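You operate a simulated robot arm through the tools that you are given. There is no shell and no other tool. Be economical: measure what you need, move in short steps, check, and stop when the job is done.

You are at the controls of a simulated two-armed robot. One attempt, no reset.

## Task
On the top of the supper counter, fold the gold scarf in half and then in half again.

It is judged by the outcome, as a careful person would: the job done as asked, and still so three seconds after it is handed in. It fails if anything else is knocked over, pushed out of place, dropped, spilled or broken. Flat cloth is picked up by pressing the open fingertips on it (5 to 10 N) and closing them slowly along it; thin cloth reads only 2 to 8 mm in the jaws.

## Robot
Two 7-joint arms with two-finger parallel grippers on one trunk, on a base that drives. Base frame: it is fixed to the floor where the robot stands at the start and does not move with it; the origin is under the middle of the robot, x ahead of it, y to its left, z up. Lengths are in mm, angles in degrees, forces in N, time in s.
The left shoulder is at the start at [70, 163, 1220], the right one opposite. Places, roughly: top of the supper counter [600, 100, 900]. Payload 3.43 kg a hand.
The tool frame of a hand sits at the grasp point between the pads (the TCP): z along the fingers, y along the line on which they close. The tips reach 34 mm beyond it. Largest opening 128 mm; finger width 24, thickness 12; the body of the gripper, 48 by 130 mm, starts 96 mm behind the TCP.
Orientation is that of the tool frame in the base frame, as [roll, pitch, yaw] about the fixed x, y, z axes, in that order (R = Rz(yaw) Ry(pitch) Rx(roll)). With the fingers straight down and closing along the base's y, the tool's x points along the base's -x, its y along +y and its z along -z.

## Interface
- The arms move only by the tool nudge_tool. It takes "left_targets", "right_targets" or both (then of equal length, played together; a hand with none holds still); each is text: rows parted by semicolons, each of 7 numbers parted by spaces: the shift along the base's x, y, z in mm, then the turn, a rotation vector about the base's x, y, z in degrees, then the closure, from 0 (fully open) to 1 (shut). In form: tx ty tz wx wy wz hand; .... A call has 1 to 12 rows; each row is the pose to reach, as a shift and turn from the pose commanded when the call began. Each row takes 0.2 s and may step no farther than 50 mm and 8.6 degrees from the row before; otherwise, or with a gripper value out of range, the whole call is refused. A pose out of reach is approached as far as the arm can. The call stops where the force on the tool passes 40 N (or 10 N more than at its start, if that is more) or the arm is blocked; 0.2 s more then pass. Each finger travels about 153 mm/s and halts on what it meets, pressing with about 24 N; the grip force reading is that of the motor and also rises with nothing between the fingers. The clock runs only during rows and for 0.2 s after the last one: add rows that repeat a pose to give the fingers time. The reply holds the time, the measured pose of the TCP, the force on the tool along the base axes, the opening and the grip force, in the units named above and with some noise.
- Cameras (640 x 400 px; columns grow to the right, rows downward): "scene" is now at [123.8, 0.9, 1445.1]; the picture's right is [0.13, -0.99, 0.00], its down [-0.64, -0.08, -0.77] and it looks along [0.76, 0.10, -0.64] (base axes); focal length 250 px, centre (320, 200). "left" rides on the left gripper at [76, 11, -160] in its tool frame; the picture's right is [-0.15, 0.99, 0.00], its down [-0.88, -0.13, -0.46] and it looks along [-0.45, -0.07, 0.89] (tool axes); focal length 234 px, centre (320, 200). "right" rides on the right gripper at [76, -11, -160] in its tool frame; the picture's right is [0.15, 0.99, 0.00], its down [-0.88, 0.13, -0.46] and it looks along [-0.45, 0.07, 0.89] (tool axes); focal length 234 px, centre (320, 200). There is no depth. A picture from a camera that has moved, and an enlarged one, comes with that camera's place and axes in the base frame and with its lens. The place of the scene camera against the robot may be out by one fixed shift of up to 18 mm in any direction.
- camera(camera): a new picture of that camera. No time passes.
- slide_trunk(by): slides the trunk up (or, below 0, down) by that many mm; the arms and the scene camera ride with it, the base frame stays. It gives what a move gives, with no picture.
- base_move(legs): drives the robot by 1 to 6 legs, each [ahead, left, turn to the left] in mm, mm and degrees, along the robot's own axes; the way and the turn of a leg run together, so that a leg with both is an arc; at most 1500 mm and 180 degrees a leg. The arms and the cameras ride along, it lands a little off, and it stops where it bumps. It gives what a move gives.
- head_to(pan, tilt): turns the head with the scene camera to pan (to the left, within 86 degrees either way) and tilt (down, from -29 to 69), counted from straight ahead of the robot. It gives what a move gives.
- zoom(camera, box): a new picture of the part [left, top, right, bottom] of that camera's present view, enlarged. No time passes.
- job_done(): hands the job in; it is judged then, once.

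Go step by step. Nothing tells you exact positions but the pictures and the camera data: compare them with the known pose of the tool, close in by small moves and look again before you grip or let go. The budget is 120 turns and 92 pictures, counting those below and the enlarged ones. Unless the task says otherwise, let go and move clear before handing in.

The tools are called after "Request:" as name(argument=value, ...) on one line, values as JSON. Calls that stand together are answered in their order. nudge_tool: Moves the arms, as the interface text tells. Its arguments: {"type":"object","properties":{"left_targets":{"type":"string"},"right_targets":{"type":"string"}},"required":[]} The other tools are called the same way: slide_trunk (by) slides the trunk up or down; base_move (legs) drives the base; head_to (pan, tilt) turns the head that bears the scene camera; camera (camera) takes a picture; zoom (camera, box) takes an enlarged picture of a part of a camera's view; job_done () hands the job in.

At the start:

```text
time: 0.0
left_eef_pos: [461.4, 243.3, 1135.9]
left_orientation: [-179.9, -0.1, -180.0]
left_force: [0.1, -0.1, -0.1]
left_gripper_width: 128.0
left_finger_force: 0.3
right_eef_pos: [460.1, -247.3, 1095.2]
right_orientation: [180.0, 0.0, 180.0]
right_force: [0.5, 1.0, -0.2]
right_gripper_width: 128.1
right_finger_force: 0.0
trunk travel left (down, up): [-700.0, 240.0]
robot x, y, heading: [0.5, 2.0, -0.3]
head pan, tilt: [7.5, 40.1]
```

scene: 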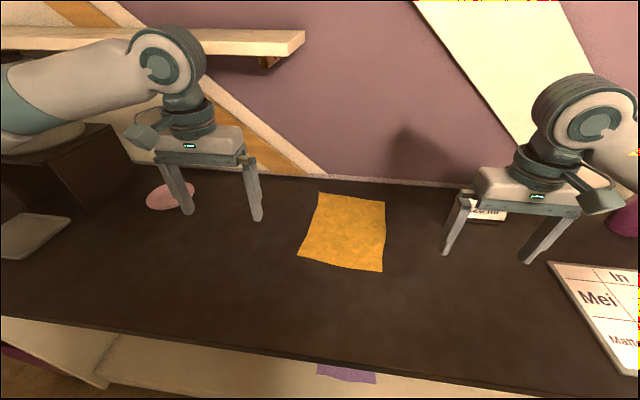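
right: 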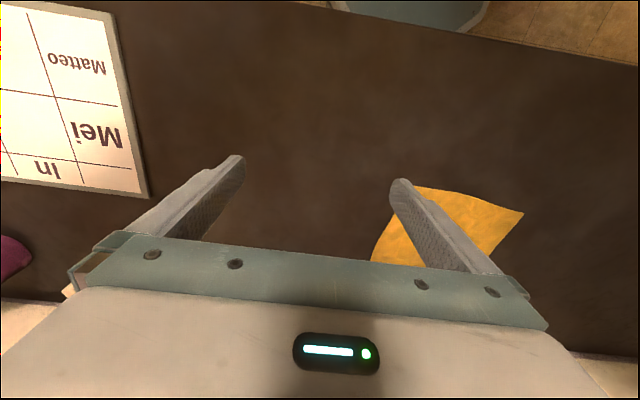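
left: 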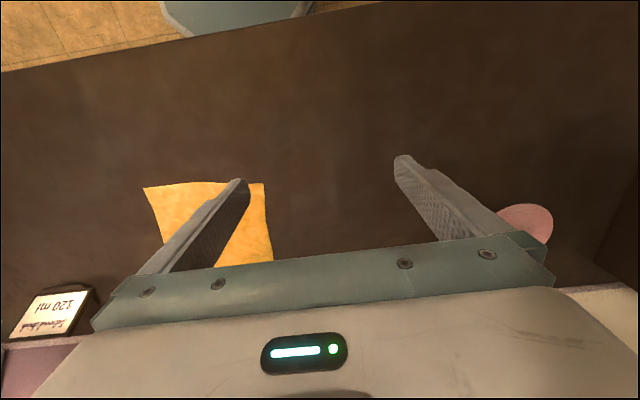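

I see the gold scarf roughly between x 550–870 and y −145–120, with a labelled box behind its right side. I'll enlarge the view to measure it.

Request:
zoom(camera="scene", box=[260, 160, 520, 320])

Request:
nudge_tool(left_targets="20 0 -40 0 0 0 0.3; 40 -40 -80 0 0 0 0.5; 40 -80 -100 0 0 0 0.7; 40 -110 -120 0 0 0 0.75; 40 -110 -120 0 0 0 0.75", right_targets="20 0 -20 0 0 0 0.3; 40 40 -40 0 0 0 0.5; 40 80 -60 0 0 0 0.7; 40 110 -80 0 0 0 0.75; 40 110 -80 0 0 0 0.75")

```text
2.46 times, centred on (390, 240) of scene
camera zoom: at [123.8, 0.9, 1445.1], right [0.13, -0.99, 0.0], down [-0.64, -0.08, -0.77], along [0.76, 0.1, -0.64], focal length 615 px, centre (148, 102)
```

zoom: 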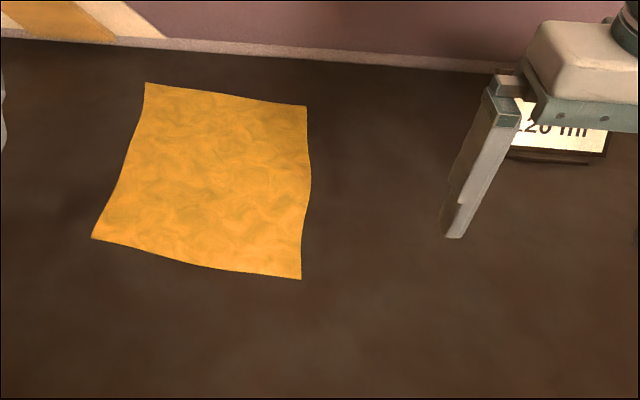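

```text
refused: row 2 steps farther than a row can; nothing moved
```

The scarf is about 246 × 307 mm, turned about 5° clockwise. I'll bring both hands over its near corners, high enough to check.

Request:
nudge_tool(left_targets="20 -25 -25 0 0 0 0.1; 40 -50 -50 0 0 0 0.25; 60 -75 -75 0 0 0 0.4; 80 -100 -100 0 0 0 0.5; 100 -125 -125 0 0 0 0.6; 121 -151 -146 0 0 0 0.65; 121 -151 -146 0 0 0 0.65", right_targets="17 27 -17 0 0 0 0.1; 34 54 -35 0 0 0 0.25; 51 81 -52 0 0 0 0.4; 69 108 -70 0 0 0 0.5; 86 136 -88 0 0 0 0.6; 104 165 -105 0 0 0 0.65; 104 165 -105 0 0 0 0.65")

Request:
camera(camera="scene")

Request:
camera(camera="left")

Request:
camera(camera="right")

```text
time: 1.6
left_eef_pos: [582.3, 93.1, 990.5]
left_orientation: [179.9, 0.0, 179.9]
left_force: [-0.1, -0.3, 0.0]
left_gripper_width: 44.9
left_finger_force: 0.1
right_eef_pos: [560.0, -84.0, 991.6]
right_orientation: [180.0, 0.1, 180.0]
right_force: [-0.1, -0.3, 0.2]
right_gripper_width: 44.8
right_finger_force: 0.0
trunk travel left (down, up): [-700.0, 240.0]
robot x, y, heading: [-0.8, -5.5, 0.1]
head pan, tilt: [7.5, 40.1]
```

```text
87 pictures are left
camera scene: at [122.5, 0.8, 1445.3], right [0.13, -0.99, 0.0], down [-0.64, -0.08, -0.77], along [0.76, 0.1, -0.64], focal length 250 px, centre (320, 200)
```

scene: 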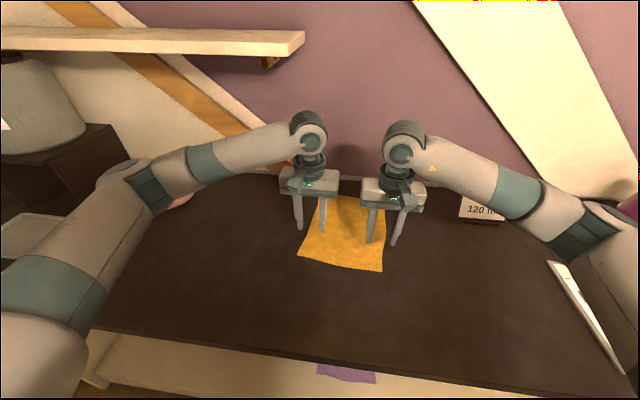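

```text
86 pictures are left
camera left: at [507.1, 104.5, 1150.7], right [0.15, 0.99, 0.0], down [0.88, -0.13, 0.46], along [0.45, -0.07, -0.89], focal length 234 px, centre (320, 200)
```

left: 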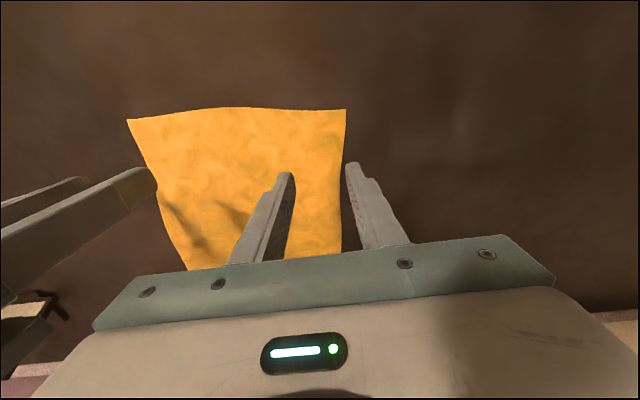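

```text
85 pictures are left
camera right: at [484.7, -96.3, 1149.9], right [-0.15, 0.99, 0.0], down [0.88, 0.13, 0.46], along [0.45, 0.07, -0.89], focal length 234 px, centre (320, 200)
```

right: 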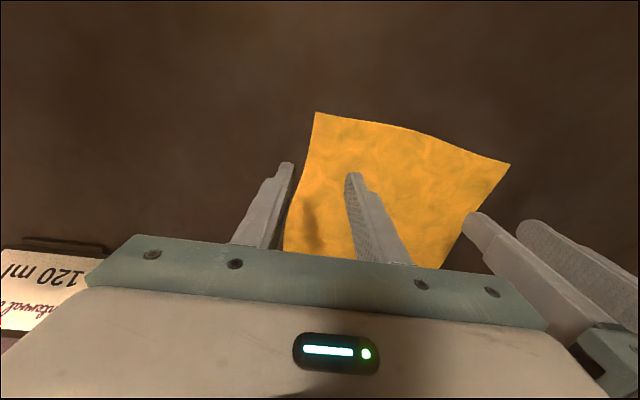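

Comparing the two hand cameras puts the counter top at z ≈ 900, with the near corners at about (536, 126) and (513, −95). I'll line up just inside those corners, slightly above the cloth.

Request:
nudge_tool(left_targets="-17 1 -10 0 0 -3 0.7; -34 2 -30 0 0 -6 0.73; -34 2 -44 0 0 -6 0.73; -34 2 -44 0 0 -6 0.73", right_targets="-15 9 -10 0 0 -3 0.7; -29 18 -30 0 0 -6 0.73; -29 18 -44 0 0 -6 0.73; -29 18 -44 0 0 -6 0.73")

Request:
camera(camera="left")

Request:
camera(camera="right")

Request:
zoom(camera="scene", box=[260, 160, 420, 300])

```text
time: 2.6
left_eef_pos: [548.5, 93.9, 947.7]
left_orientation: [179.9, 0.0, 174.1]
left_force: [-0.2, -0.1, -0.1]
left_gripper_width: 34.3
left_finger_force: 0.0
right_eef_pos: [533.0, -64.8, 948.3]
right_orientation: [180.0, 0.0, 174.1]
right_force: [0.1, 0.5, -1.5]
right_gripper_width: 34.7
right_finger_force: 0.1
trunk travel left (down, up): [-700.0, 240.0]
robot x, y, heading: [-0.6, -1.3, -0.1]
head pan, tilt: [7.5, 40.1]
```

```text
84 pictures are left
camera left: at [474.1, 113.4, 1106.9], right [0.25, 0.97, 0.0], down [0.86, -0.22, 0.46], along [0.44, -0.11, -0.89], focal length 234 px, centre (320, 200)
```

left: 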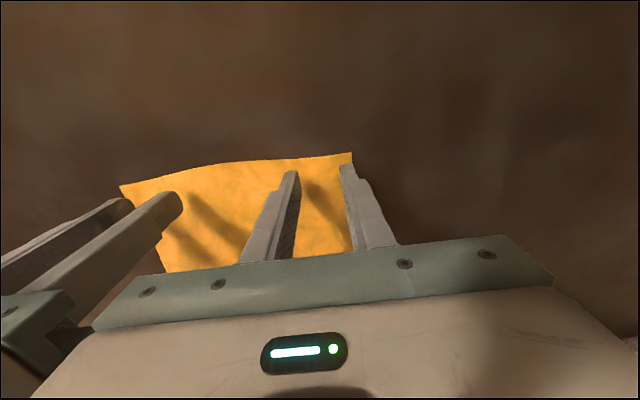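

```text
83 pictures are left
camera right: at [457.1, -68.0, 1106.0], right [-0.04, 1.0, 0.0], down [0.89, 0.04, 0.46], along [0.46, 0.02, -0.89], focal length 234 px, centre (320, 200)
```

right: 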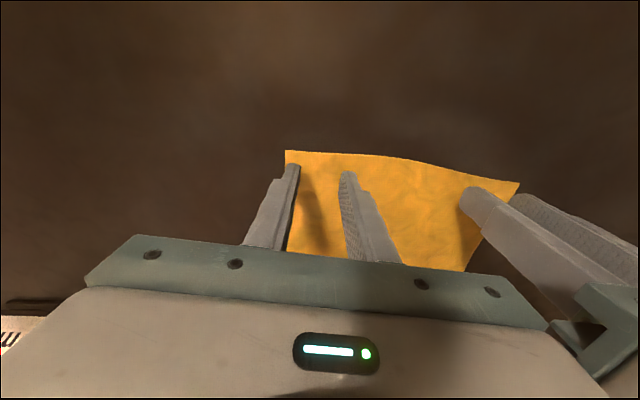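

```text
2.86 times, centred on (340, 230) of scene
camera zoom: at [123.3, 1.1, 1445.2], right [0.13, -0.99, 0.0], down [-0.64, -0.08, -0.77], along [0.76, 0.1, -0.64], focal length 714 px, centre (263, 114)
```

zoom: 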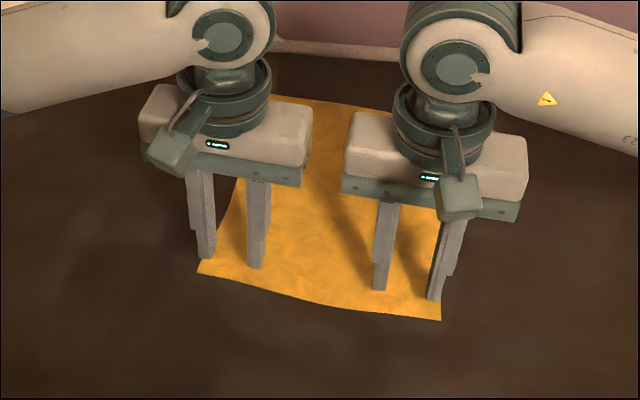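

The corners check out, so I'll shift slightly inward and lower toward contact.

Request:
nudge_tool(left_targets="0 -4 -4 0 0 0 0.73; 0 -4 -8 0 0 0 0.73; 0 -4 -11 0 0 0 0.73; 0 -4 -11 0 0 0 0.73", right_targets="0 6 -4 0 0 0 0.73; 0 6 -8 0 0 0 0.73; 0 6 -11 0 0 0 0.73; 0 6 -11 0 0 0 0.73")

```text
time: 3.6
left_eef_pos: [548.6, 90.2, 935.9]
left_orientation: [-179.8, -0.1, 174.0]
left_force: [-0.9, -0.5, 0.7]
left_gripper_width: 34.7
left_finger_force: 0.1
right_eef_pos: [533.6, -58.6, 934.5]
right_orientation: [179.9, 0.0, 174.0]
right_force: [-0.1, -0.2, -0.2]
right_gripper_width: 34.4
right_finger_force: 0.1
trunk travel left (down, up): [-700.0, 240.0]
robot x, y, heading: [-0.6, -1.7, 0.0]
head pan, tilt: [7.5, 40.1]
```

Request:
nudge_tool(left_targets="0 0 -1 0 0 0 0.73; 0 0 -2 0 0 0 0.73; 0 0 -3 0 0 0 0.73", right_targets="0 0 -1 0 0 0 0.73; 0 0 -2 0 0 0 0.73; 0 0 -3 0 0 0 0.73")

```text
time: 4.4
left_eef_pos: [547.0, 89.8, 935.3]
left_orientation: [180.0, 0.3, 174.0]
left_force: [2.4, 2.0, 16.6]
left_gripper_width: 34.6
left_finger_force: 0.2
right_eef_pos: [533.0, -57.9, 936.7]
right_orientation: [179.9, 0.2, 174.0]
right_force: [2.8, -1.8, 17.8]
right_gripper_width: 34.8
right_finger_force: 0.5
trunk travel left (down, up): [-700.0, 240.0]
robot x, y, heading: [3.0, 1.2, 0.0]
head pan, tilt: [7.5, 40.1]
```

Both tips press at about 17 N. I'll ease off to about 7 N and check.

Request:
nudge_tool(left_targets="0 0 1.2 0 0 0 0.73; 0 0 1.2 0 0 0 0.73", right_targets="0 0 1.2 0 0 0 0.73; 0 0 1.2 0 0 0 0.73")

```text
time: 5.0
left_eef_pos: [547.1, 89.3, 936.0]
left_orientation: [-179.9, 0.1, 173.9]
left_force: [1.9, -0.8, 9.7]
left_gripper_width: 34.4
left_finger_force: 0.1
right_eef_pos: [532.9, -57.4, 936.3]
right_orientation: [180.0, 0.1, 173.9]
right_force: [4.0, 1.2, 20.9]
right_gripper_width: 34.5
right_finger_force: 0.1
trunk travel left (down, up): [-700.0, 240.0]
robot x, y, heading: [-0.1, -1.1, -0.0]
head pan, tilt: [7.5, 40.1]
```

Request:
nudge_tool(left_targets="0 0 0.2 0 0 0 0.73; 0 0 0.2 0 0 0 0.73", right_targets="0 0 1.3 0 0 0 0.73; 0 0 1.3 0 0 0 0.73")

```text
time: 5.6
left_eef_pos: [547.1, 89.1, 936.1]
left_orientation: [179.9, 0.1, 174.0]
left_force: [0.5, 0.4, 15.6]
left_gripper_width: 34.7
left_finger_force: 0.1
right_eef_pos: [531.3, -58.7, 935.2]
right_orientation: [-180.0, 0.0, 174.0]
right_force: [1.6, 0.7, 8.9]
right_gripper_width: 34.2
right_finger_force: 0.1
trunk travel left (down, up): [-700.0, 240.0]
robot x, y, heading: [0.0, 1.6, -0.0]
head pan, tilt: [7.5, 40.1]
```

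Request:
nudge_tool(left_targets="0 0 0.6 0 0 0 0.76; 0 0 0.6 0 0 0 0.79; 0 0 0.6 0 0 0 0.82; 0 0 0.6 0 0 0 0.85; 0 0 0.6 0 0 0 0.88; 0 0 0.6 0 0 0 0.91; 0 0 0.6 0 0 0 0.94; 0 0 0.6 0 0 0 0.97; 0 0 0.6 0 0 0 1; 0 0 0.6 0 0 0 1; 0 0 0.6 0 0 0 1", right_targets="0 0 0 0 0 0 0.76; 0 0 0 0 0 0 0.79; 0 0 0 0 0 0 0.82; 0 0 0 0 0 0 0.85; 0 0 0 0 0 0 0.88; 0 0 0 0 0 0 0.91; 0 0 0 0 0 0 0.94; 0 0 0 0 0 0 0.97; 0 0 0 0 0 0 1; 0 0 0 0 0 0 1; 0 0 0 0 0 0 1")

Request:
zoom(camera="scene", box=[260, 160, 420, 300])

```text
time: 8.0
left_eef_pos: [547.1, 89.2, 935.4]
left_orientation: [-179.8, 0.0, 173.8]
left_force: [-1.7, -20.5, 3.5]
left_gripper_width: 1.5
left_finger_force: 24.3
right_eef_pos: [533.2, -57.1, 935.0]
right_orientation: [179.9, 0.0, 174.0]
right_force: [1.8, 18.9, 2.6]
right_gripper_width: 1.9
right_finger_force: 24.3
trunk travel left (down, up): [-700.0, 240.0]
robot x, y, heading: [-0.3, 0.1, 0.3]
head pan, tilt: [7.5, 40.1]
```

```text
2.86 times, centred on (340, 230) of scene
camera zoom: at [123.1, 0.8, 1445.2], right [0.13, -0.99, 0.0], down [-0.64, -0.08, -0.77], along [0.76, 0.1, -0.64], focal length 714 px, centre (263, 114)
```

zoom: 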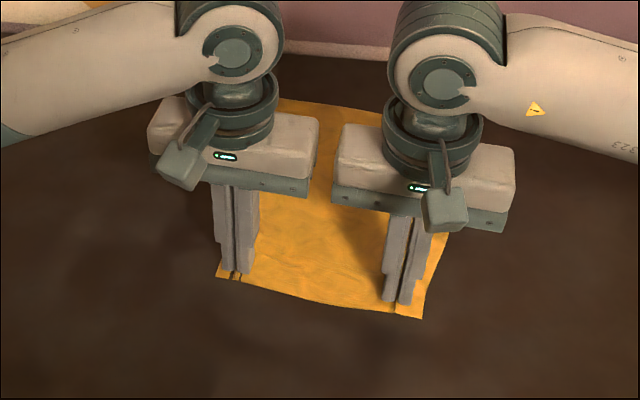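

Both grips seem to hold: the sideways forces are opposite, as with cloth stretched between them. I'll ease the hands together and lift a little to check.

Request:
nudge_tool(left_targets="0 -3 1 0 0 0 1; 2 -4 12 0 0 0 1; 6 -4 26 0 0 0 1; 10 -4 40 0 0 0 1", right_targets="0 3 1 0 0 0 1; 2 4 12 0 0 0 1; 6 4 26 0 0 0 1; 10 4 40 0 0 0 1")

Request:
zoom(camera="scene", box=[260, 160, 420, 300])

Request:
camera(camera="left")

```text
time: 9.0
left_eef_pos: [557.7, 87.0, 973.8]
left_orientation: [180.0, -0.1, 174.0]
left_force: [0.1, -5.6, -0.5]
left_gripper_width: 1.9
left_finger_force: 23.7
right_eef_pos: [544.3, -54.2, 974.7]
right_orientation: [-180.0, -0.1, 174.0]
right_force: [-0.2, 5.6, -1.2]
right_gripper_width: 1.9
right_finger_force: 24.4
trunk travel left (down, up): [-700.0, 240.0]
robot x, y, heading: [1.4, -0.2, -0.3]
head pan, tilt: [7.5, 40.1]
```

```text
2.86 times, centred on (340, 230) of scene
camera zoom: at [123.8, 0.7, 1445.1], right [0.13, -0.99, 0.0], down [-0.64, -0.08, -0.77], along [0.76, 0.1, -0.64], focal length 714 px, centre (263, 114)
```

zoom: 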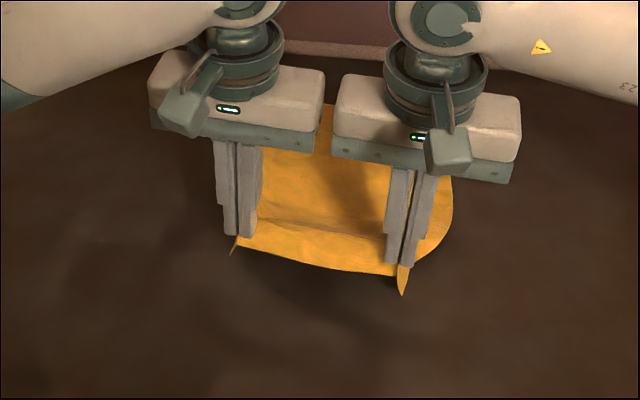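

```text
79 pictures are left
camera left: at [484.8, 105.8, 1133.7], right [0.25, 0.97, 0.0], down [0.86, -0.22, 0.45], along [0.44, -0.11, -0.89], focal length 234 px, centre (320, 200)
```

left: 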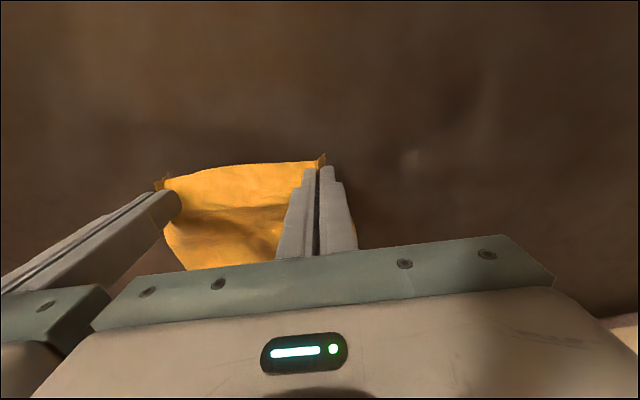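

The grips hold, but with the fingers vertical, carrying the near edge away would curl the hem. Folding far edge to near lets me tilt the fingers forward on the way, so I'll lay these corners back down and let go.

Request:
nudge_tool(left_targets="-4 0 -14 0 0 0 1; -8 1 -28 0 0 0 1; -11 3 -37 0 0 0 1; -11 4 -37 0 0 0 1; -11 4 -37 0 0 0 0.9; -11 4 -37 0 0 0 0.8; -11 4 -37 0 0 0 0.7; -11 4 -30 0 0 0 0.65; -11 4 0 0 0 0 0.65; -11 4 40 0 0 0 0.65", right_targets="-4 0 -14 0 0 0 1; -8 -1 -28 0 0 0 1; -11 -3 -37 0 0 0 1; -11 -4 -37 0 0 0 1; -11 -4 -37 0 0 0 0.9; -11 -4 -37 0 0 0 0.8; -11 -4 -37 0 0 0 0.7; -11 -4 -30 0 0 0 0.65; -11 -4 0 0 0 0 0.65; -11 -4 40 0 0 0 0.65")

Request:
zoom(camera="scene", box=[260, 160, 420, 300])

```text
time: 11.2
left_eef_pos: [548.3, 88.3, 1015.0]
left_orientation: [-180.0, 0.1, 173.9]
left_force: [-1.0, 0.3, 0.4]
left_gripper_width: 44.8
left_finger_force: 0.1
right_eef_pos: [530.9, -58.6, 1016.7]
right_orientation: [-180.0, 0.1, 174.0]
right_force: [-0.2, 0.8, 0.7]
right_gripper_width: 44.7
right_finger_force: 0.0
trunk travel left (down, up): [-700.0, 240.0]
robot x, y, heading: [2.2, -2.1, 0.1]
head pan, tilt: [7.5, 40.1]
```

```text
2.86 times, centred on (340, 230) of scene
camera zoom: at [122.5, 0.9, 1445.1], right [0.13, -0.99, 0.0], down [-0.64, -0.08, -0.77], along [0.76, 0.1, -0.64], focal length 714 px, centre (263, 114)
```

zoom: 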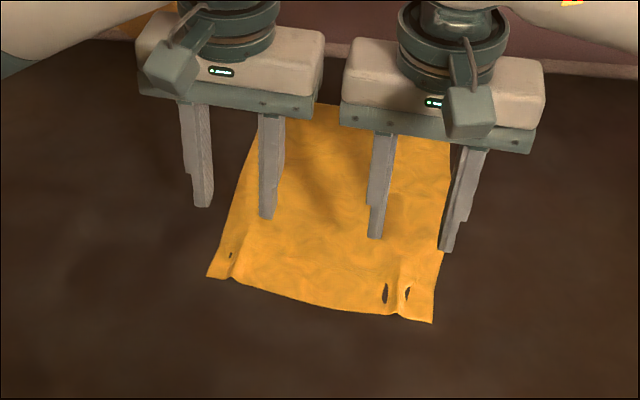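

The rucks stay after release, so I'll flatten them by pressing astride each one and opening the fingers.

Request:
nudge_tool(left_targets="0 0 -40 0 0 0 0.73; 0 0 -70 0 0 0 0.73; 0 0 -80.5 0 0 0 0.73; 0 0 -80.5 0 0 0 0.7; 0 0 -80.5 0 0 0 0.66; 0 0 -80.5 0 0 0 0.62; 0 0 -80.5 0 0 0 0.58; 0 0 -80.5 0 0 0 0.54; 0 0 -80.5 0 0 0 0.52; 0 0 -60 0 0 0 0.52; 0 0 -10 0 0 0 0.52", right_targets="0 0 -40 0 0 0 0.73; 0 0 -70 0 0 0 0.73; 0 0 -80.5 0 0 0 0.73; 0 0 -80.5 0 0 0 0.7; 0 0 -80.5 0 0 0 0.66; 0 0 -80.5 0 0 0 0.62; 0 0 -80.5 0 0 0 0.58; 0 0 -80.5 0 0 0 0.54; 0 0 -80.5 0 0 0 0.52; 0 0 -60 0 0 0 0.52; 0 0 -10 0 0 0 0.52")

Request:
zoom(camera="scene", box=[260, 160, 420, 300])

```text
time: 13.6
left_eef_pos: [546.0, 90.9, 1003.4]
left_orientation: [179.9, -0.1, 174.0]
left_force: [-0.8, -0.8, 0.0]
left_gripper_width: 61.6
left_finger_force: 0.1
right_eef_pos: [531.5, -59.3, 1007.0]
right_orientation: [179.9, 0.0, 174.0]
right_force: [-0.7, 0.3, 1.9]
right_gripper_width: 61.4
right_finger_force: 0.1
trunk travel left (down, up): [-700.0, 240.0]
robot x, y, heading: [-1.3, -4.6, 0.2]
head pan, tilt: [7.5, 40.1]
```

```text
2.86 times, centred on (340, 230) of scene
camera zoom: at [121.2, 0.7, 1445.1], right [0.13, -0.99, 0.0], down [-0.64, -0.08, -0.77], along [0.76, 0.1, -0.64], focal length 714 px, centre (263, 114)
```

zoom: 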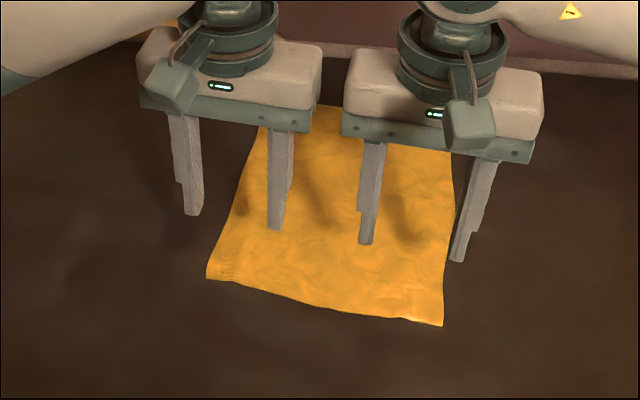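

The scarf is flat again. Before committing, I'll test whether both hands can tilt the fingers forward here, high above the near edge where the fold will end.

Request:
nudge_tool(left_targets="0 0 0 0 -8.5 0 0.6; 0 0 0 0 -17 0 0.65; 0 0 0 0 -25.5 0 0.7; 0 0 0 0 -34 0 0.75; 0 0 0 0 -42.5 0 0.8; 0 0 0 0 -51 0 0.85; 0 0 0 0 -59.5 0 0.9; 0 0 0 0 -65 0 0.9; 0 0 0 0 -65 0 0.9", right_targets="0 0 0 0 -8.5 0 0.6; 0 0 0 0 -17 0 0.65; 0 0 0 0 -25.5 0 0.7; 0 0 0 0 -34 0 0.75; 0 0 0 0 -42.5 0 0.8; 0 0 0 0 -51 0 0.85; 0 0 0 0 -59.5 0 0.9; 0 0 0 0 -65 0 0.9; 0 0 0 0 -65 0 0.9")

Request:
camera(camera="scene")

```text
time: 15.6
left_eef_pos: [546.7, 88.4, 1005.1]
left_orientation: [167.2, 64.4, 165.9]
left_force: [0.4, 0.5, 0.3]
left_gripper_width: 12.9
left_finger_force: 0.2
right_eef_pos: [532.5, -58.4, 1005.7]
right_orientation: [167.2, 64.4, 165.9]
right_force: [0.2, -0.4, 1.3]
right_gripper_width: 12.9
right_finger_force: 0.1
trunk travel left (down, up): [-700.0, 240.0]
robot x, y, heading: [-1.1, 2.7, -0.2]
head pan, tilt: [7.5, 40.1]
```

```text
76 pictures are left
camera scene: at [123.9, 0.1, 1445.1], right [0.13, -0.99, 0.0], down [-0.64, -0.08, -0.77], along [0.76, 0.1, -0.64], focal length 250 px, centre (320, 200)
```

scene: 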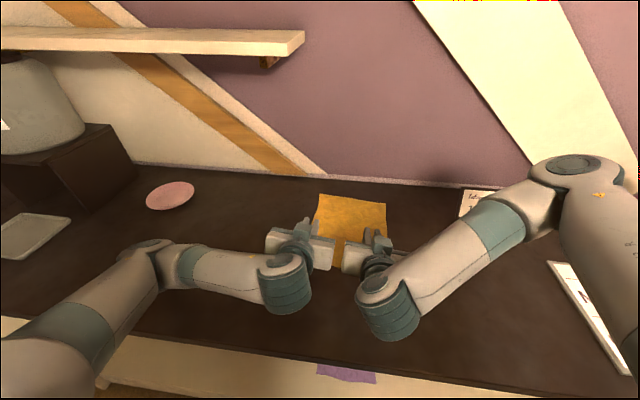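

Both hands can tilt 65° forward there. I'll straighten them up again and go above the two far corners.

Request:
nudge_tool(left_targets="33 -2 5 0 8.5 0 0.85; 66 -4 10 0 17 0 0.8; 99 -6 10 0 25.5 0 0.75; 132 -8 10 0 34 0 0.73; 165 -10 10 0 42.5 0 0.73; 198 -12 5 0 51 0 0.73; 230 -14 0 0 59.5 0 0.73; 262 -15 -10 0 65 0 0.73; 262 -15 -10 0 65 0 0.73", right_targets="33 -4 5 0 8.5 0 0.85; 66 -8 10 0 17 0 0.8; 99 -12 10 0 25.5 0 0.75; 132 -16 10 0 34 0 0.73; 165 -20 10 0 42.5 0 0.73; 198 -24 5 0 51 0 0.73; 230 -28 0 0 59.5 0 0.73; 259 -31 -10 0 65 0 0.73; 259 -31 -10 0 65 0 0.73")

Request:
camera(camera="left")

Request:
camera(camera="right")

Request:
camera(camera="scene")

```text
time: 17.6
left_eef_pos: [809.6, 75.3, 995.8]
left_orientation: [-180.0, 0.0, 173.9]
left_force: [0.1, 0.8, 0.1]
left_gripper_width: 34.7
left_finger_force: 0.1
right_eef_pos: [793.0, -86.4, 991.9]
right_orientation: [-180.0, -0.1, 174.0]
right_force: [0.6, 0.4, 0.0]
right_gripper_width: 34.6
right_finger_force: 0.1
trunk travel left (down, up): [-700.0, 240.0]
robot x, y, heading: [-1.5, -2.6, 0.2]
head pan, tilt: [7.5, 40.1]
```

```text
75 pictures are left
camera left: at [736.2, 93.4, 1156.1], right [0.25, 0.97, 0.0], down [0.86, -0.22, 0.46], along [0.44, -0.12, -0.89], focal length 234 px, centre (320, 200)
```

left: 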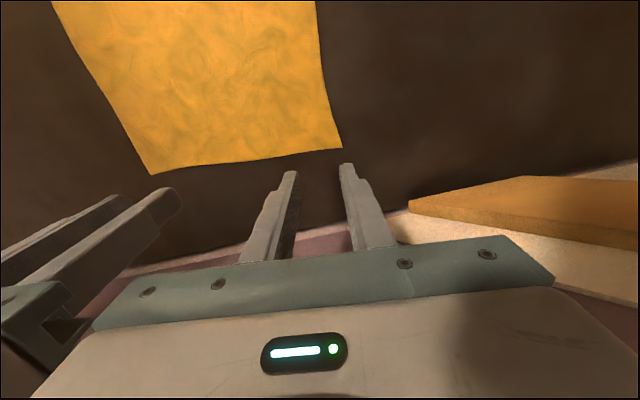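

```text
74 pictures are left
camera right: at [716.6, -91.0, 1152.7], right [-0.04, 1.0, 0.0], down [0.89, 0.04, 0.45], along [0.45, 0.02, -0.89], focal length 234 px, centre (320, 200)
```

right: 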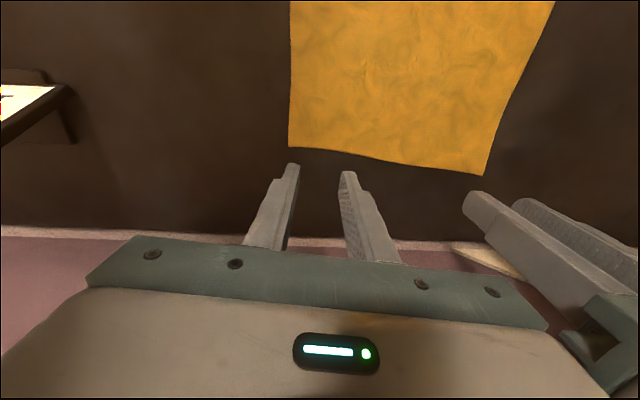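

```text
73 pictures are left
camera scene: at [124.1, 1.7, 1445.1], right [0.13, -0.99, 0.0], down [-0.64, -0.09, -0.77], along [0.76, 0.1, -0.64], focal length 250 px, centre (320, 200)
```

scene: 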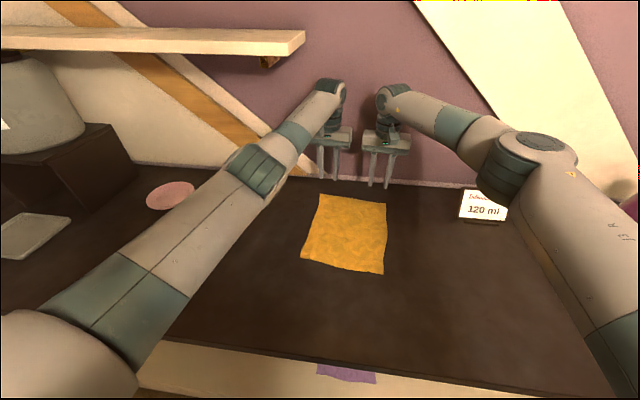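

Far corners measure (806, 100) and (782, −123). I'll correct the hand positions so the fingers catch about 16 mm of cloth, then descend.

Request:
nudge_tool(left_targets="-5 -3 -20 0 0 0 0.73; -10.5 -5 -45 0 0 0 0.73; -10.5 -5 -56 0 0 0 0.73; -10.5 -5 -56 0 0 0 0.73", right_targets="-6 -4 -20 0 0 0 0.73; -12 -7 -45 0 0 0 0.73; -12 -7 -56 0 0 0 0.73; -12 -7 -56 0 0 0 0.73")

Request:
camera(camera="left")

Request:
camera(camera="right")

```text
time: 18.6
left_eef_pos: [798.3, 68.8, 939.8]
left_orientation: [-180.0, 0.0, 174.0]
left_force: [0.0, 0.3, 0.3]
left_gripper_width: 34.6
left_finger_force: 0.1
right_eef_pos: [781.5, -96.4, 937.4]
right_orientation: [180.0, 0.0, 174.0]
right_force: [-0.2, -0.8, -1.0]
right_gripper_width: 34.9
right_finger_force: 0.0
trunk travel left (down, up): [-700.0, 240.0]
robot x, y, heading: [-2.6, -5.5, 0.1]
head pan, tilt: [7.5, 40.1]
```

```text
72 pictures are left
camera left: at [725.0, 88.2, 1098.6], right [0.25, 0.97, 0.0], down [0.86, -0.22, 0.46], along [0.44, -0.11, -0.89], focal length 234 px, centre (320, 200)
```

left: 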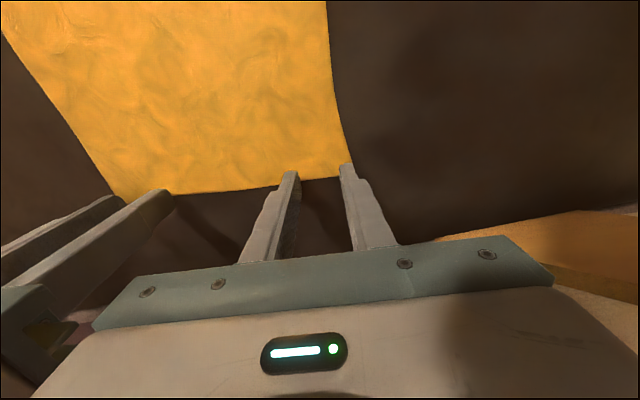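

```text
71 pictures are left
camera right: at [704.2, -100.2, 1096.7], right [-0.04, 1.0, 0.0], down [0.89, 0.04, 0.46], along [0.46, 0.02, -0.89], focal length 234 px, centre (320, 200)
```

right: 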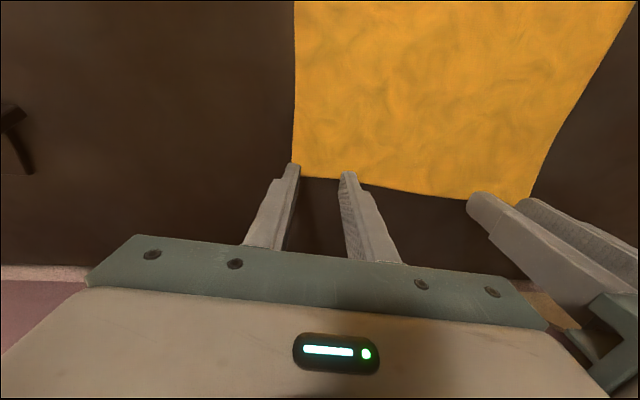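

Overlap is a bit thin, so I'll come in a few mm and press lightly.

Request:
nudge_tool(left_targets="-4 -3 0 0 0 0 0.73; -4 -3 -3 0 0 0 0.73; -4 -3 -4.5 0 0 0 0.73; -4 -3 -4.5 0 0 0 0.73", right_targets="-6 5 0 0 0 0 0.73; -6 5 -3 0 0 0 0.73; -6 5 -4.5 0 0 0 0.73; -6 5 -4.5 0 0 0 0.73")

```text
time: 19.6
left_eef_pos: [793.6, 67.4, 934.2]
left_orientation: [-180.0, 0.2, 174.0]
left_force: [0.9, 1.1, 8.4]
left_gripper_width: 34.5
left_finger_force: 0.5
right_eef_pos: [772.3, -91.2, 936.3]
right_orientation: [179.9, 0.1, 173.9]
right_force: [0.1, 0.3, 0.9]
right_gripper_width: 34.6
right_finger_force: 0.1
trunk travel left (down, up): [-700.0, 240.0]
robot x, y, heading: [-2.9, 1.0, -0.2]
head pan, tilt: [7.5, 40.1]
```

Request:
nudge_tool(right_targets="0 0 -1 0 0 0 0.73; 0 0 -1 0 0 0 0.73")

```text
time: 20.2
left_eef_pos: [794.0, 67.7, 934.9]
left_orientation: [-180.0, 0.2, 174.0]
left_force: [1.4, 0.8, 10.5]
left_gripper_width: 34.5
left_finger_force: 0.2
right_eef_pos: [771.6, -92.0, 935.0]
right_orientation: [179.9, 0.1, 174.1]
right_force: [0.5, 0.4, 3.8]
right_gripper_width: 34.6
right_finger_force: 0.1
trunk travel left (down, up): [-700.0, 240.0]
robot x, y, heading: [1.7, -3.3, -0.1]
head pan, tilt: [7.5, 40.1]
```

Request:
nudge_tool(left_targets="0 0 0 0 0 0 0.76; 0 0 0 0 0 0 0.79; 0 0 0 0 0 0 0.82; 0 0 0 0 0 0 0.85; 0 0 0 0 0 0 0.88; 0 0 0 0 0 0 0.91; 0 0 0 0 0 0 0.94; 0 0 0 0 0 0 0.97; 0 0 0 0 0 0 1; 0 -2 0 0 0 0 1; 0 -4 0 0 0 0 1", right_targets="0 0 -0.6 0 0 0 0.76; 0 0 -0.6 0 0 0 0.79; 0 0 -0.6 0 0 0 0.82; 0 0 -0.6 0 0 0 0.85; 0 0 -0.6 0 0 0 0.88; 0 0 -0.6 0 0 0 0.91; 0 0 -0.6 0 0 0 0.94; 0 0 -0.6 0 0 0 0.97; 0 0 -0.6 0 0 0 1; 0 2 -0.6 0 0 0 1; 0 4 -0.6 0 0 0 1")

Request:
camera(camera="left")

Request:
camera(camera="right")

```text
time: 22.6
left_eef_pos: [791.8, 63.7, 935.8]
left_orientation: [179.9, 0.1, 174.0]
left_force: [-0.4, -5.5, 2.3]
left_gripper_width: 1.6
left_finger_force: 23.9
right_eef_pos: [772.1, -88.2, 934.7]
right_orientation: [-179.9, 0.2, 174.0]
right_force: [-1.9, 4.0, 14.9]
right_gripper_width: 1.7
right_finger_force: 24.4
trunk travel left (down, up): [-700.0, 240.0]
robot x, y, heading: [-0.8, -2.4, 0.1]
head pan, tilt: [7.5, 40.1]
```

```text
70 pictures are left
camera left: at [718.6, 81.1, 1095.2], right [0.25, 0.97, 0.0], down [0.86, -0.22, 0.46], along [0.44, -0.11, -0.89], focal length 234 px, centre (320, 200)
```

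left: 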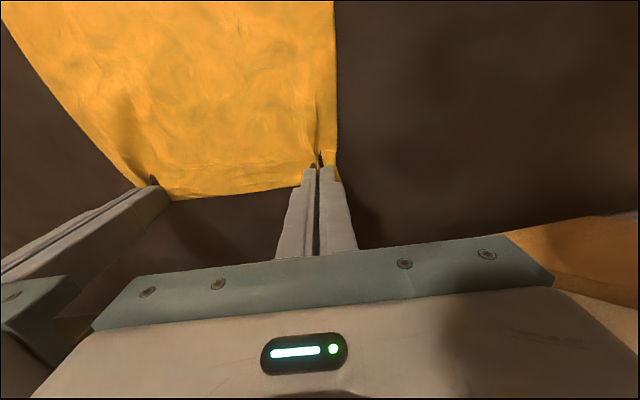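

```text
69 pictures are left
camera right: at [695.8, -92.4, 1094.3], right [-0.04, 1.0, 0.0], down [0.89, 0.04, 0.46], along [0.46, 0.02, -0.89], focal length 234 px, centre (320, 200)
```

right: 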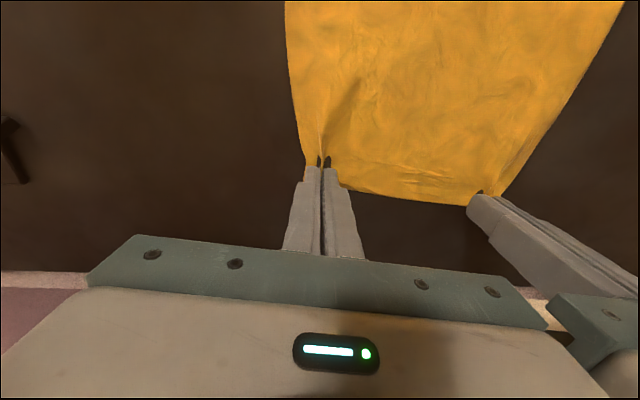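

Both far corners are gripped with a small overlap. I'll start the fold: lift over an arc towards the robot while tilting the fingers forward.

Request:
nudge_tool(left_targets="-5 0 20 0 0 0 1; -18 1.4 40 -0.6 -6 0 1; -36 3 57 -1.2 -12 0 1; -60 5 75 -2 -19.9 0 1; -88.6 7 88.7 -2.7 -26.9 0 1; -117 9.6 97 -3.4 -33.8 0 1; -145 12 98.6 -4.1 -40.8 0 1; -172 14 92.5 -4.7 -46.8 0 1", right_targets="-5 0 20 0 0 0 1; -18 1.4 40 -0.6 -6 0 1; -36 3 57 -1.2 -12 0 1; -60 5 75 -2 -19.9 0 1; -88.6 7 88.7 -2.7 -26.9 0 1; -117 9.6 97 -3.4 -33.8 0 1; -145 12 98.6 -4.1 -40.8 0 1; -172 14 92.5 -4.7 -46.8 0 1")

Request:
camera(camera="scene")

Request:
camera(camera="left")

```text
time: 24.4
left_eef_pos: [632.0, 66.2, 1067.9]
left_orientation: [178.3, 50.2, 172.3]
left_force: [-2.0, -14.3, -2.7]
left_gripper_width: 1.9
left_finger_force: 23.9
right_eef_pos: [601.8, -84.9, 1036.5]
right_orientation: [178.5, 47.4, 172.6]
right_force: [2.9, 14.5, 2.5]
right_gripper_width: 2.0
right_finger_force: 23.8
trunk travel left (down, up): [-700.0, 240.0]
robot x, y, heading: [3.8, 6.9, -0.6]
head pan, tilt: [7.5, 40.1]
```

```text
68 pictures are left
camera scene: at [122.8, -10.6, 1453.2], right [0.12, -0.99, -0.01], down [-0.63, -0.07, -0.77], along [0.76, 0.1, -0.64], focal length 250 px, centre (320, 200)
```

scene: 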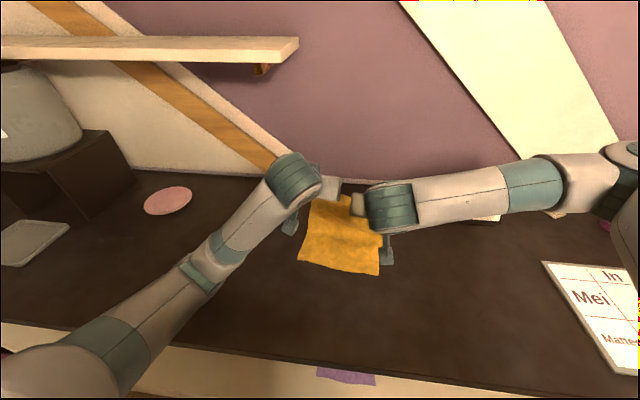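

```text
67 pictures are left
camera left: at [464.2, 95.2, 1111.6], right [0.2, 0.97, 0.13], down [0.19, -0.17, 0.97], along [0.96, -0.17, -0.22], focal length 234 px, centre (320, 200)
```

left: 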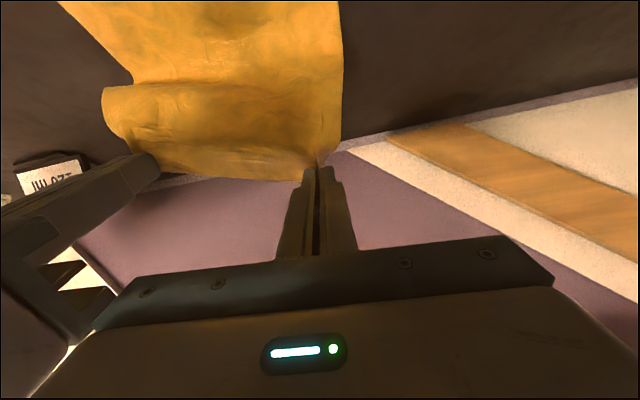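

The left hand is about 40 mm above its commanded height and the robot has tipped slightly, so the left elbow is probably resting on the counter. I'll raise the trunk a little to free it.

Request:
slide_trunk(by=50)

Request:
camera(camera="scene")

```text
time: 25.3
left_eef_pos: [622.5, 74.3, 1073.8]
left_orientation: [179.7, 46.9, 173.9]
left_force: [0.5, -5.7, 0.0]
left_gripper_width: 1.8
left_finger_force: 23.9
right_eef_pos: [602.8, -76.4, 1072.7]
right_orientation: [179.7, 46.9, 173.9]
right_force: [1.9, 5.7, -0.7]
right_gripper_width: 1.8
right_finger_force: 24.2
trunk travel left (down, up): [-750.0, 190.0]
robot x, y, heading: [-5.4, -3.6, 0.3]
head pan, tilt: [7.5, 40.1]
```

```text
66 pictures are left
camera scene: at [125.6, -1.5, 1493.5], right [0.13, -0.99, 0.0], down [-0.64, -0.08, -0.76], along [0.76, 0.1, -0.65], focal length 250 px, centre (320, 200)
```

scene: 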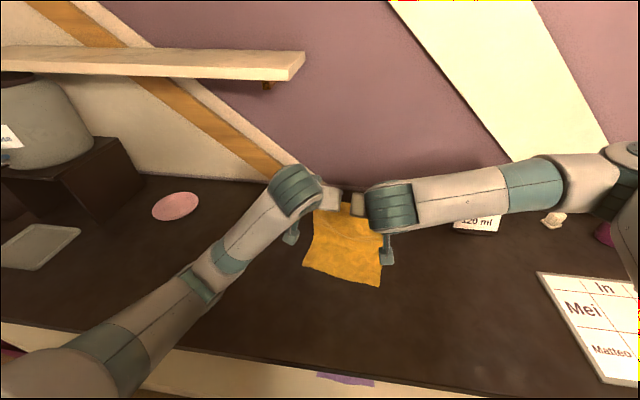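

The hands are free and back on course. I'll keep raising the trunk while lowering the hands to gain elbow room.

Request:
slide_trunk(by=40)

Request:
nudge_tool(left_targets="-3 0 -15 0 0 0 1; -6 0 -30 0 0 0 1; -10 1 -45 0 0 0 1; -10 1 -45 0 0 0 1", right_targets="-3 0 -15 0 0 0 1; -6 0 -30 0 0 0 1; -10 1 -45 0 0 0 1; -10 1 -45 0 0 0 1")

Request:
slide_trunk(by=45)

Request:
nudge_tool(left_targets="0 0 -15 0 0 0 1; 0 0 -30 0 0 0 1; 0 0 -45 0 0 0 1; 0 0 -45 0 0 0 1", right_targets="0 0 -15 0 0 0 1; 0 0 -30 0 0 0 1; 0 0 -45 0 0 0 1; 0 0 -45 0 0 0 1")

Request:
slide_trunk(by=45)

Request:
nudge_tool(left_targets="0 0 -15 0 0 0 1; 0 0 -30 0 0 0 1; 0 0 -45 0 0 0 1; 0 0 -45 0 0 0 1", right_targets="0 0 -15 0 0 0 1; 0 0 -30 0 0 0 1; 0 0 -45 0 0 0 1; 0 0 -45 0 0 0 1")

Request:
camera(camera="scene")

```text
time: 26.1
left_eef_pos: [622.8, 77.3, 1117.1]
left_orientation: [179.9, 46.9, 173.9]
left_force: [-0.6, -5.7, -0.5]
left_gripper_width: 1.8
left_finger_force: 24.8
right_eef_pos: [601.8, -74.5, 1114.9]
right_orientation: [179.7, 47.0, 173.8]
right_force: [0.3, 6.8, 0.8]
right_gripper_width: 2.2
right_finger_force: 23.4
trunk travel left (down, up): [-790.0, 150.0]
robot x, y, heading: [0.5, 2.6, 0.0]
head pan, tilt: [7.5, 40.1]
```

```text
time: 27.1
left_eef_pos: [610.4, 77.9, 1072.4]
left_orientation: [179.8, 47.0, 173.8]
left_force: [-0.8, -7.2, -0.6]
left_gripper_width: 1.8
left_finger_force: 24.2
right_eef_pos: [590.3, -74.5, 1069.3]
right_orientation: [179.6, 47.1, 174.0]
right_force: [0.5, 7.7, -0.3]
right_gripper_width: 2.0
right_finger_force: 23.6
trunk travel left (down, up): [-790.0, 150.0]
robot x, y, heading: [-1.4, -4.8, 0.1]
head pan, tilt: [7.5, 40.1]
```

```text
time: 28.0
left_eef_pos: [612.3, 78.4, 1117.4]
left_orientation: [179.8, 47.0, 173.9]
left_force: [-0.4, -7.6, 0.0]
left_gripper_width: 1.8
left_finger_force: 24.1
right_eef_pos: [591.5, -73.0, 1115.4]
right_orientation: [179.8, 47.0, 173.9]
right_force: [-0.2, 7.4, -1.0]
right_gripper_width: 1.7
right_finger_force: 23.7
trunk travel left (down, up): [-835.0, 105.0]
robot x, y, heading: [1.5, 1.4, -0.1]
head pan, tilt: [7.5, 40.1]
```

```text
time: 29.0
left_eef_pos: [611.3, 78.9, 1074.3]
left_orientation: [179.8, 47.0, 173.7]
left_force: [0.4, -9.4, 0.1]
left_gripper_width: 1.9
left_finger_force: 24.2
right_eef_pos: [590.1, -73.9, 1071.1]
right_orientation: [179.7, 47.0, 173.8]
right_force: [1.3, 8.5, 0.6]
right_gripper_width: 2.0
right_finger_force: 24.0
trunk travel left (down, up): [-835.0, 105.0]
robot x, y, heading: [0.2, 2.2, -0.1]
head pan, tilt: [7.5, 40.1]
```

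```text
time: 29.9
left_eef_pos: [611.7, 78.4, 1119.6]
left_orientation: [179.9, 47.0, 173.8]
left_force: [-0.8, -9.7, 0.5]
left_gripper_width: 2.1
left_finger_force: 23.8
right_eef_pos: [590.4, -75.7, 1116.6]
right_orientation: [179.7, 47.0, 173.9]
right_force: [0.7, 9.3, -0.3]
right_gripper_width: 1.7
right_finger_force: 24.1
trunk travel left (down, up): [-880.0, 60.0]
robot x, y, heading: [1.5, 0.9, -0.1]
head pan, tilt: [7.5, 40.1]
```

```text
time: 30.9
left_eef_pos: [612.0, 78.1, 1073.9]
left_orientation: [179.6, 47.0, 173.8]
left_force: [-1.0, -7.3, 0.7]
left_gripper_width: 1.5
left_finger_force: 24.1
right_eef_pos: [589.7, -72.8, 1070.8]
right_orientation: [179.6, 46.9, 173.9]
right_force: [0.5, 8.5, -0.4]
right_gripper_width: 1.9
right_finger_force: 24.3
trunk travel left (down, up): [-880.0, 60.0]
robot x, y, heading: [-0.7, -1.0, -0.2]
head pan, tilt: [7.5, 40.1]
```

```text
65 pictures are left
camera scene: at [123.7, 0.9, 1625.2], right [0.13, -0.99, 0.0], down [-0.64, -0.08, -0.77], along [0.76, 0.1, -0.64], focal length 250 px, centre (320, 200)
```

scene: 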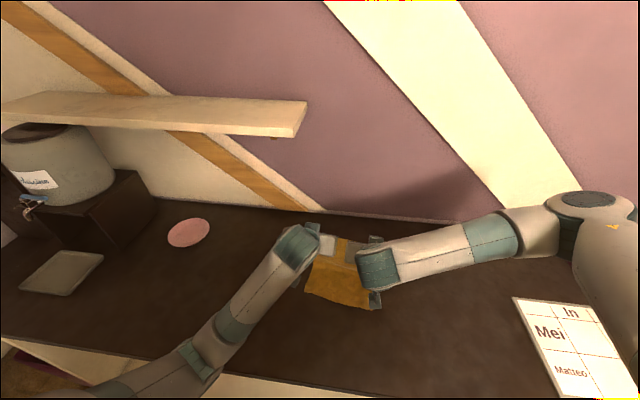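

The elbow has room now. I'll continue the arc down and towards the near edge, stopping just above it.

Request:
nudge_tool(left_targets="-13 1 -16 -0.2 -2.5 0 1; -27 2 -32 -0.5 -5 0 1; -41 3 -48 -0.7 -7.5 0 1; -55 4 -64 -1 -10 0 1; -69 5 -80 -1.2 -12.5 0 1; -82 6 -96 -1.5 -15 0 1; -94 7 -112 -1.7 -18 0 1; -94 7 -112 -1.7 -18 0 1", right_targets="-13 1 -16 -0.2 -2.5 0 1; -27 3 -32 -0.5 -5 0 1; -41 4 -48 -0.7 -7.5 0 1; -55 6 -64 -1 -10 0 1; -69 7 -80 -1.2 -12.5 0 1; -82 8 -96 -1.5 -15 0 1; -92 9 -112 -1.7 -18 0 1; -92 9 -112 -1.7 -18 0 1")

Request:
camera(camera="scene")

Request:
camera(camera="left")

```text
time: 32.7
left_eef_pos: [516.0, 85.3, 962.6]
left_orientation: [179.0, 65.1, 173.3]
left_force: [0.2, -0.7, -0.6]
left_gripper_width: 1.8
left_finger_force: 23.8
right_eef_pos: [498.8, -57.3, 963.0]
right_orientation: [179.7, 64.9, 173.5]
right_force: [0.0, 0.5, 0.3]
right_gripper_width: 2.0
right_finger_force: 23.8
right hand out of reach, approached as far as the arm can: row 7, 8
trunk travel left (down, up): [-880.0, 60.0]
robot x, y, heading: [1.7, -2.6, -0.2]
head pan, tilt: [7.5, 40.1]
```

```text
64 pictures are left
camera scene: at [124.6, 0.4, 1625.1], right [0.13, -0.99, 0.0], down [-0.64, -0.08, -0.76], along [0.76, 0.1, -0.64], focal length 250 px, centre (320, 200)
```

scene: 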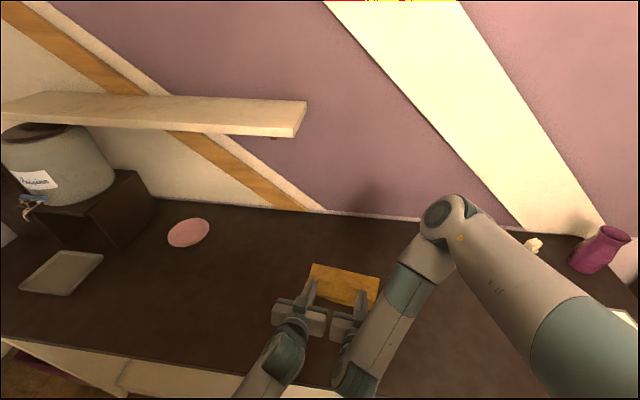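

```text
63 pictures are left
camera left: at [341.4, 114.7, 961.2], right [0.16, 0.98, 0.14], down [-0.06, -0.13, 0.99], along [0.99, -0.17, 0.03], focal length 234 px, centre (320, 200)
```

left: 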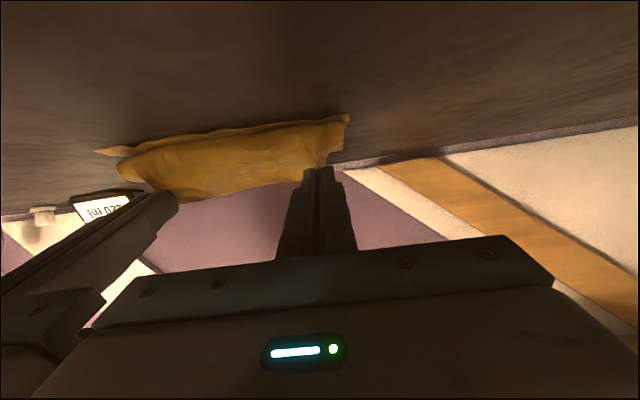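

Request:
zoom(camera="scene", box=[260, 250, 420, 350])

Request:
zoom(camera="left", box=[80, 80, 380, 260])

```text
4.00 times, centred on (340, 300) of scene
camera zoom: at [124.6, 0.4, 1625.1], right [0.13, -0.99, 0.0], down [-0.64, -0.08, -0.76], along [0.76, 0.1, -0.64], focal length 1000 px, centre (240, -200)
```

zoom: 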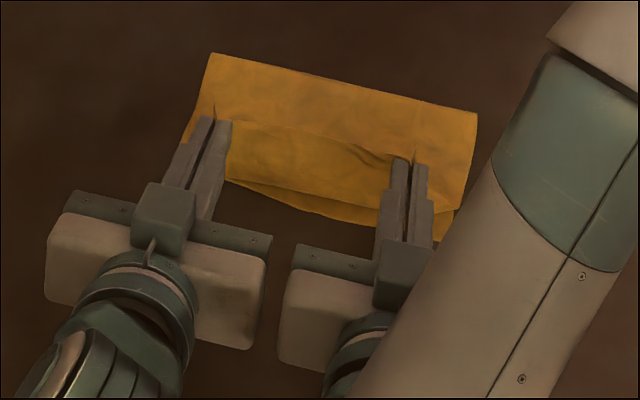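

```text
2.13 times, centred on (230, 170) of left
camera zoom: at [341.4, 114.7, 961.2], right [0.16, 0.98, 0.14], down [-0.06, -0.13, 0.99], along [0.99, -0.17, 0.03], focal length 500 px, centre (512, 264)
```

zoom: 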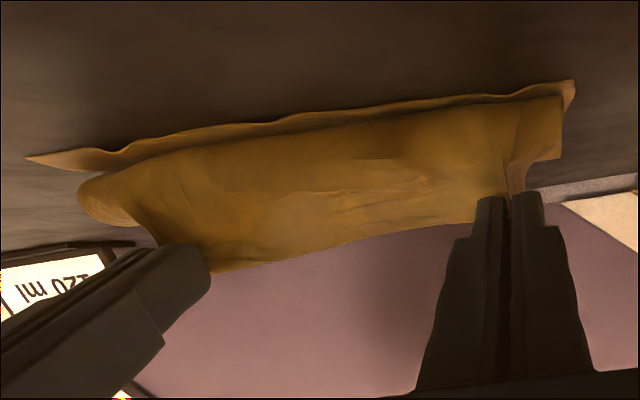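

The cloth bulges over the near edge with slack in the top layer, and the right arm is at its close limit. I'll back the base 40 mm to pull the top layer straight.

Request:
base_move(legs=[[-40, 0, 0]])

Request:
zoom(camera="scene", box=[260, 230, 420, 330])

```text
time: 33.6
left_eef_pos: [479.9, 85.9, 960.5]
left_orientation: [179.2, 64.9, 173.4]
left_force: [1.0, 0.0, -0.6]
left_gripper_width: 2.0
left_finger_force: 24.5
right_eef_pos: [461.5, -55.7, 960.5]
right_orientation: [179.6, 64.7, 173.5]
right_force: [0.0, -0.9, -0.5]
right_gripper_width: 1.8
right_finger_force: 24.3
trunk travel left (down, up): [-880.0, 60.0]
robot x, y, heading: [-36.8, 1.5, 0.0]
head pan, tilt: [7.5, 40.1]
```

```text
4.00 times, centred on (340, 280) of scene
camera zoom: at [91.5, 0.8, 1624.4], right [0.13, -0.99, 0.0], down [-0.64, -0.08, -0.76], along [0.76, 0.1, -0.65], focal length 1000 px, centre (240, -120)
```

zoom: 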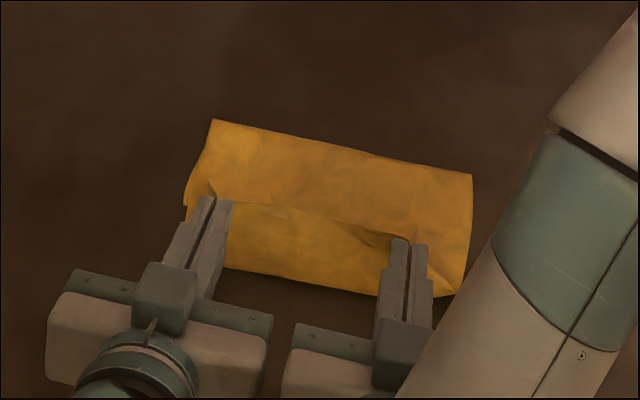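

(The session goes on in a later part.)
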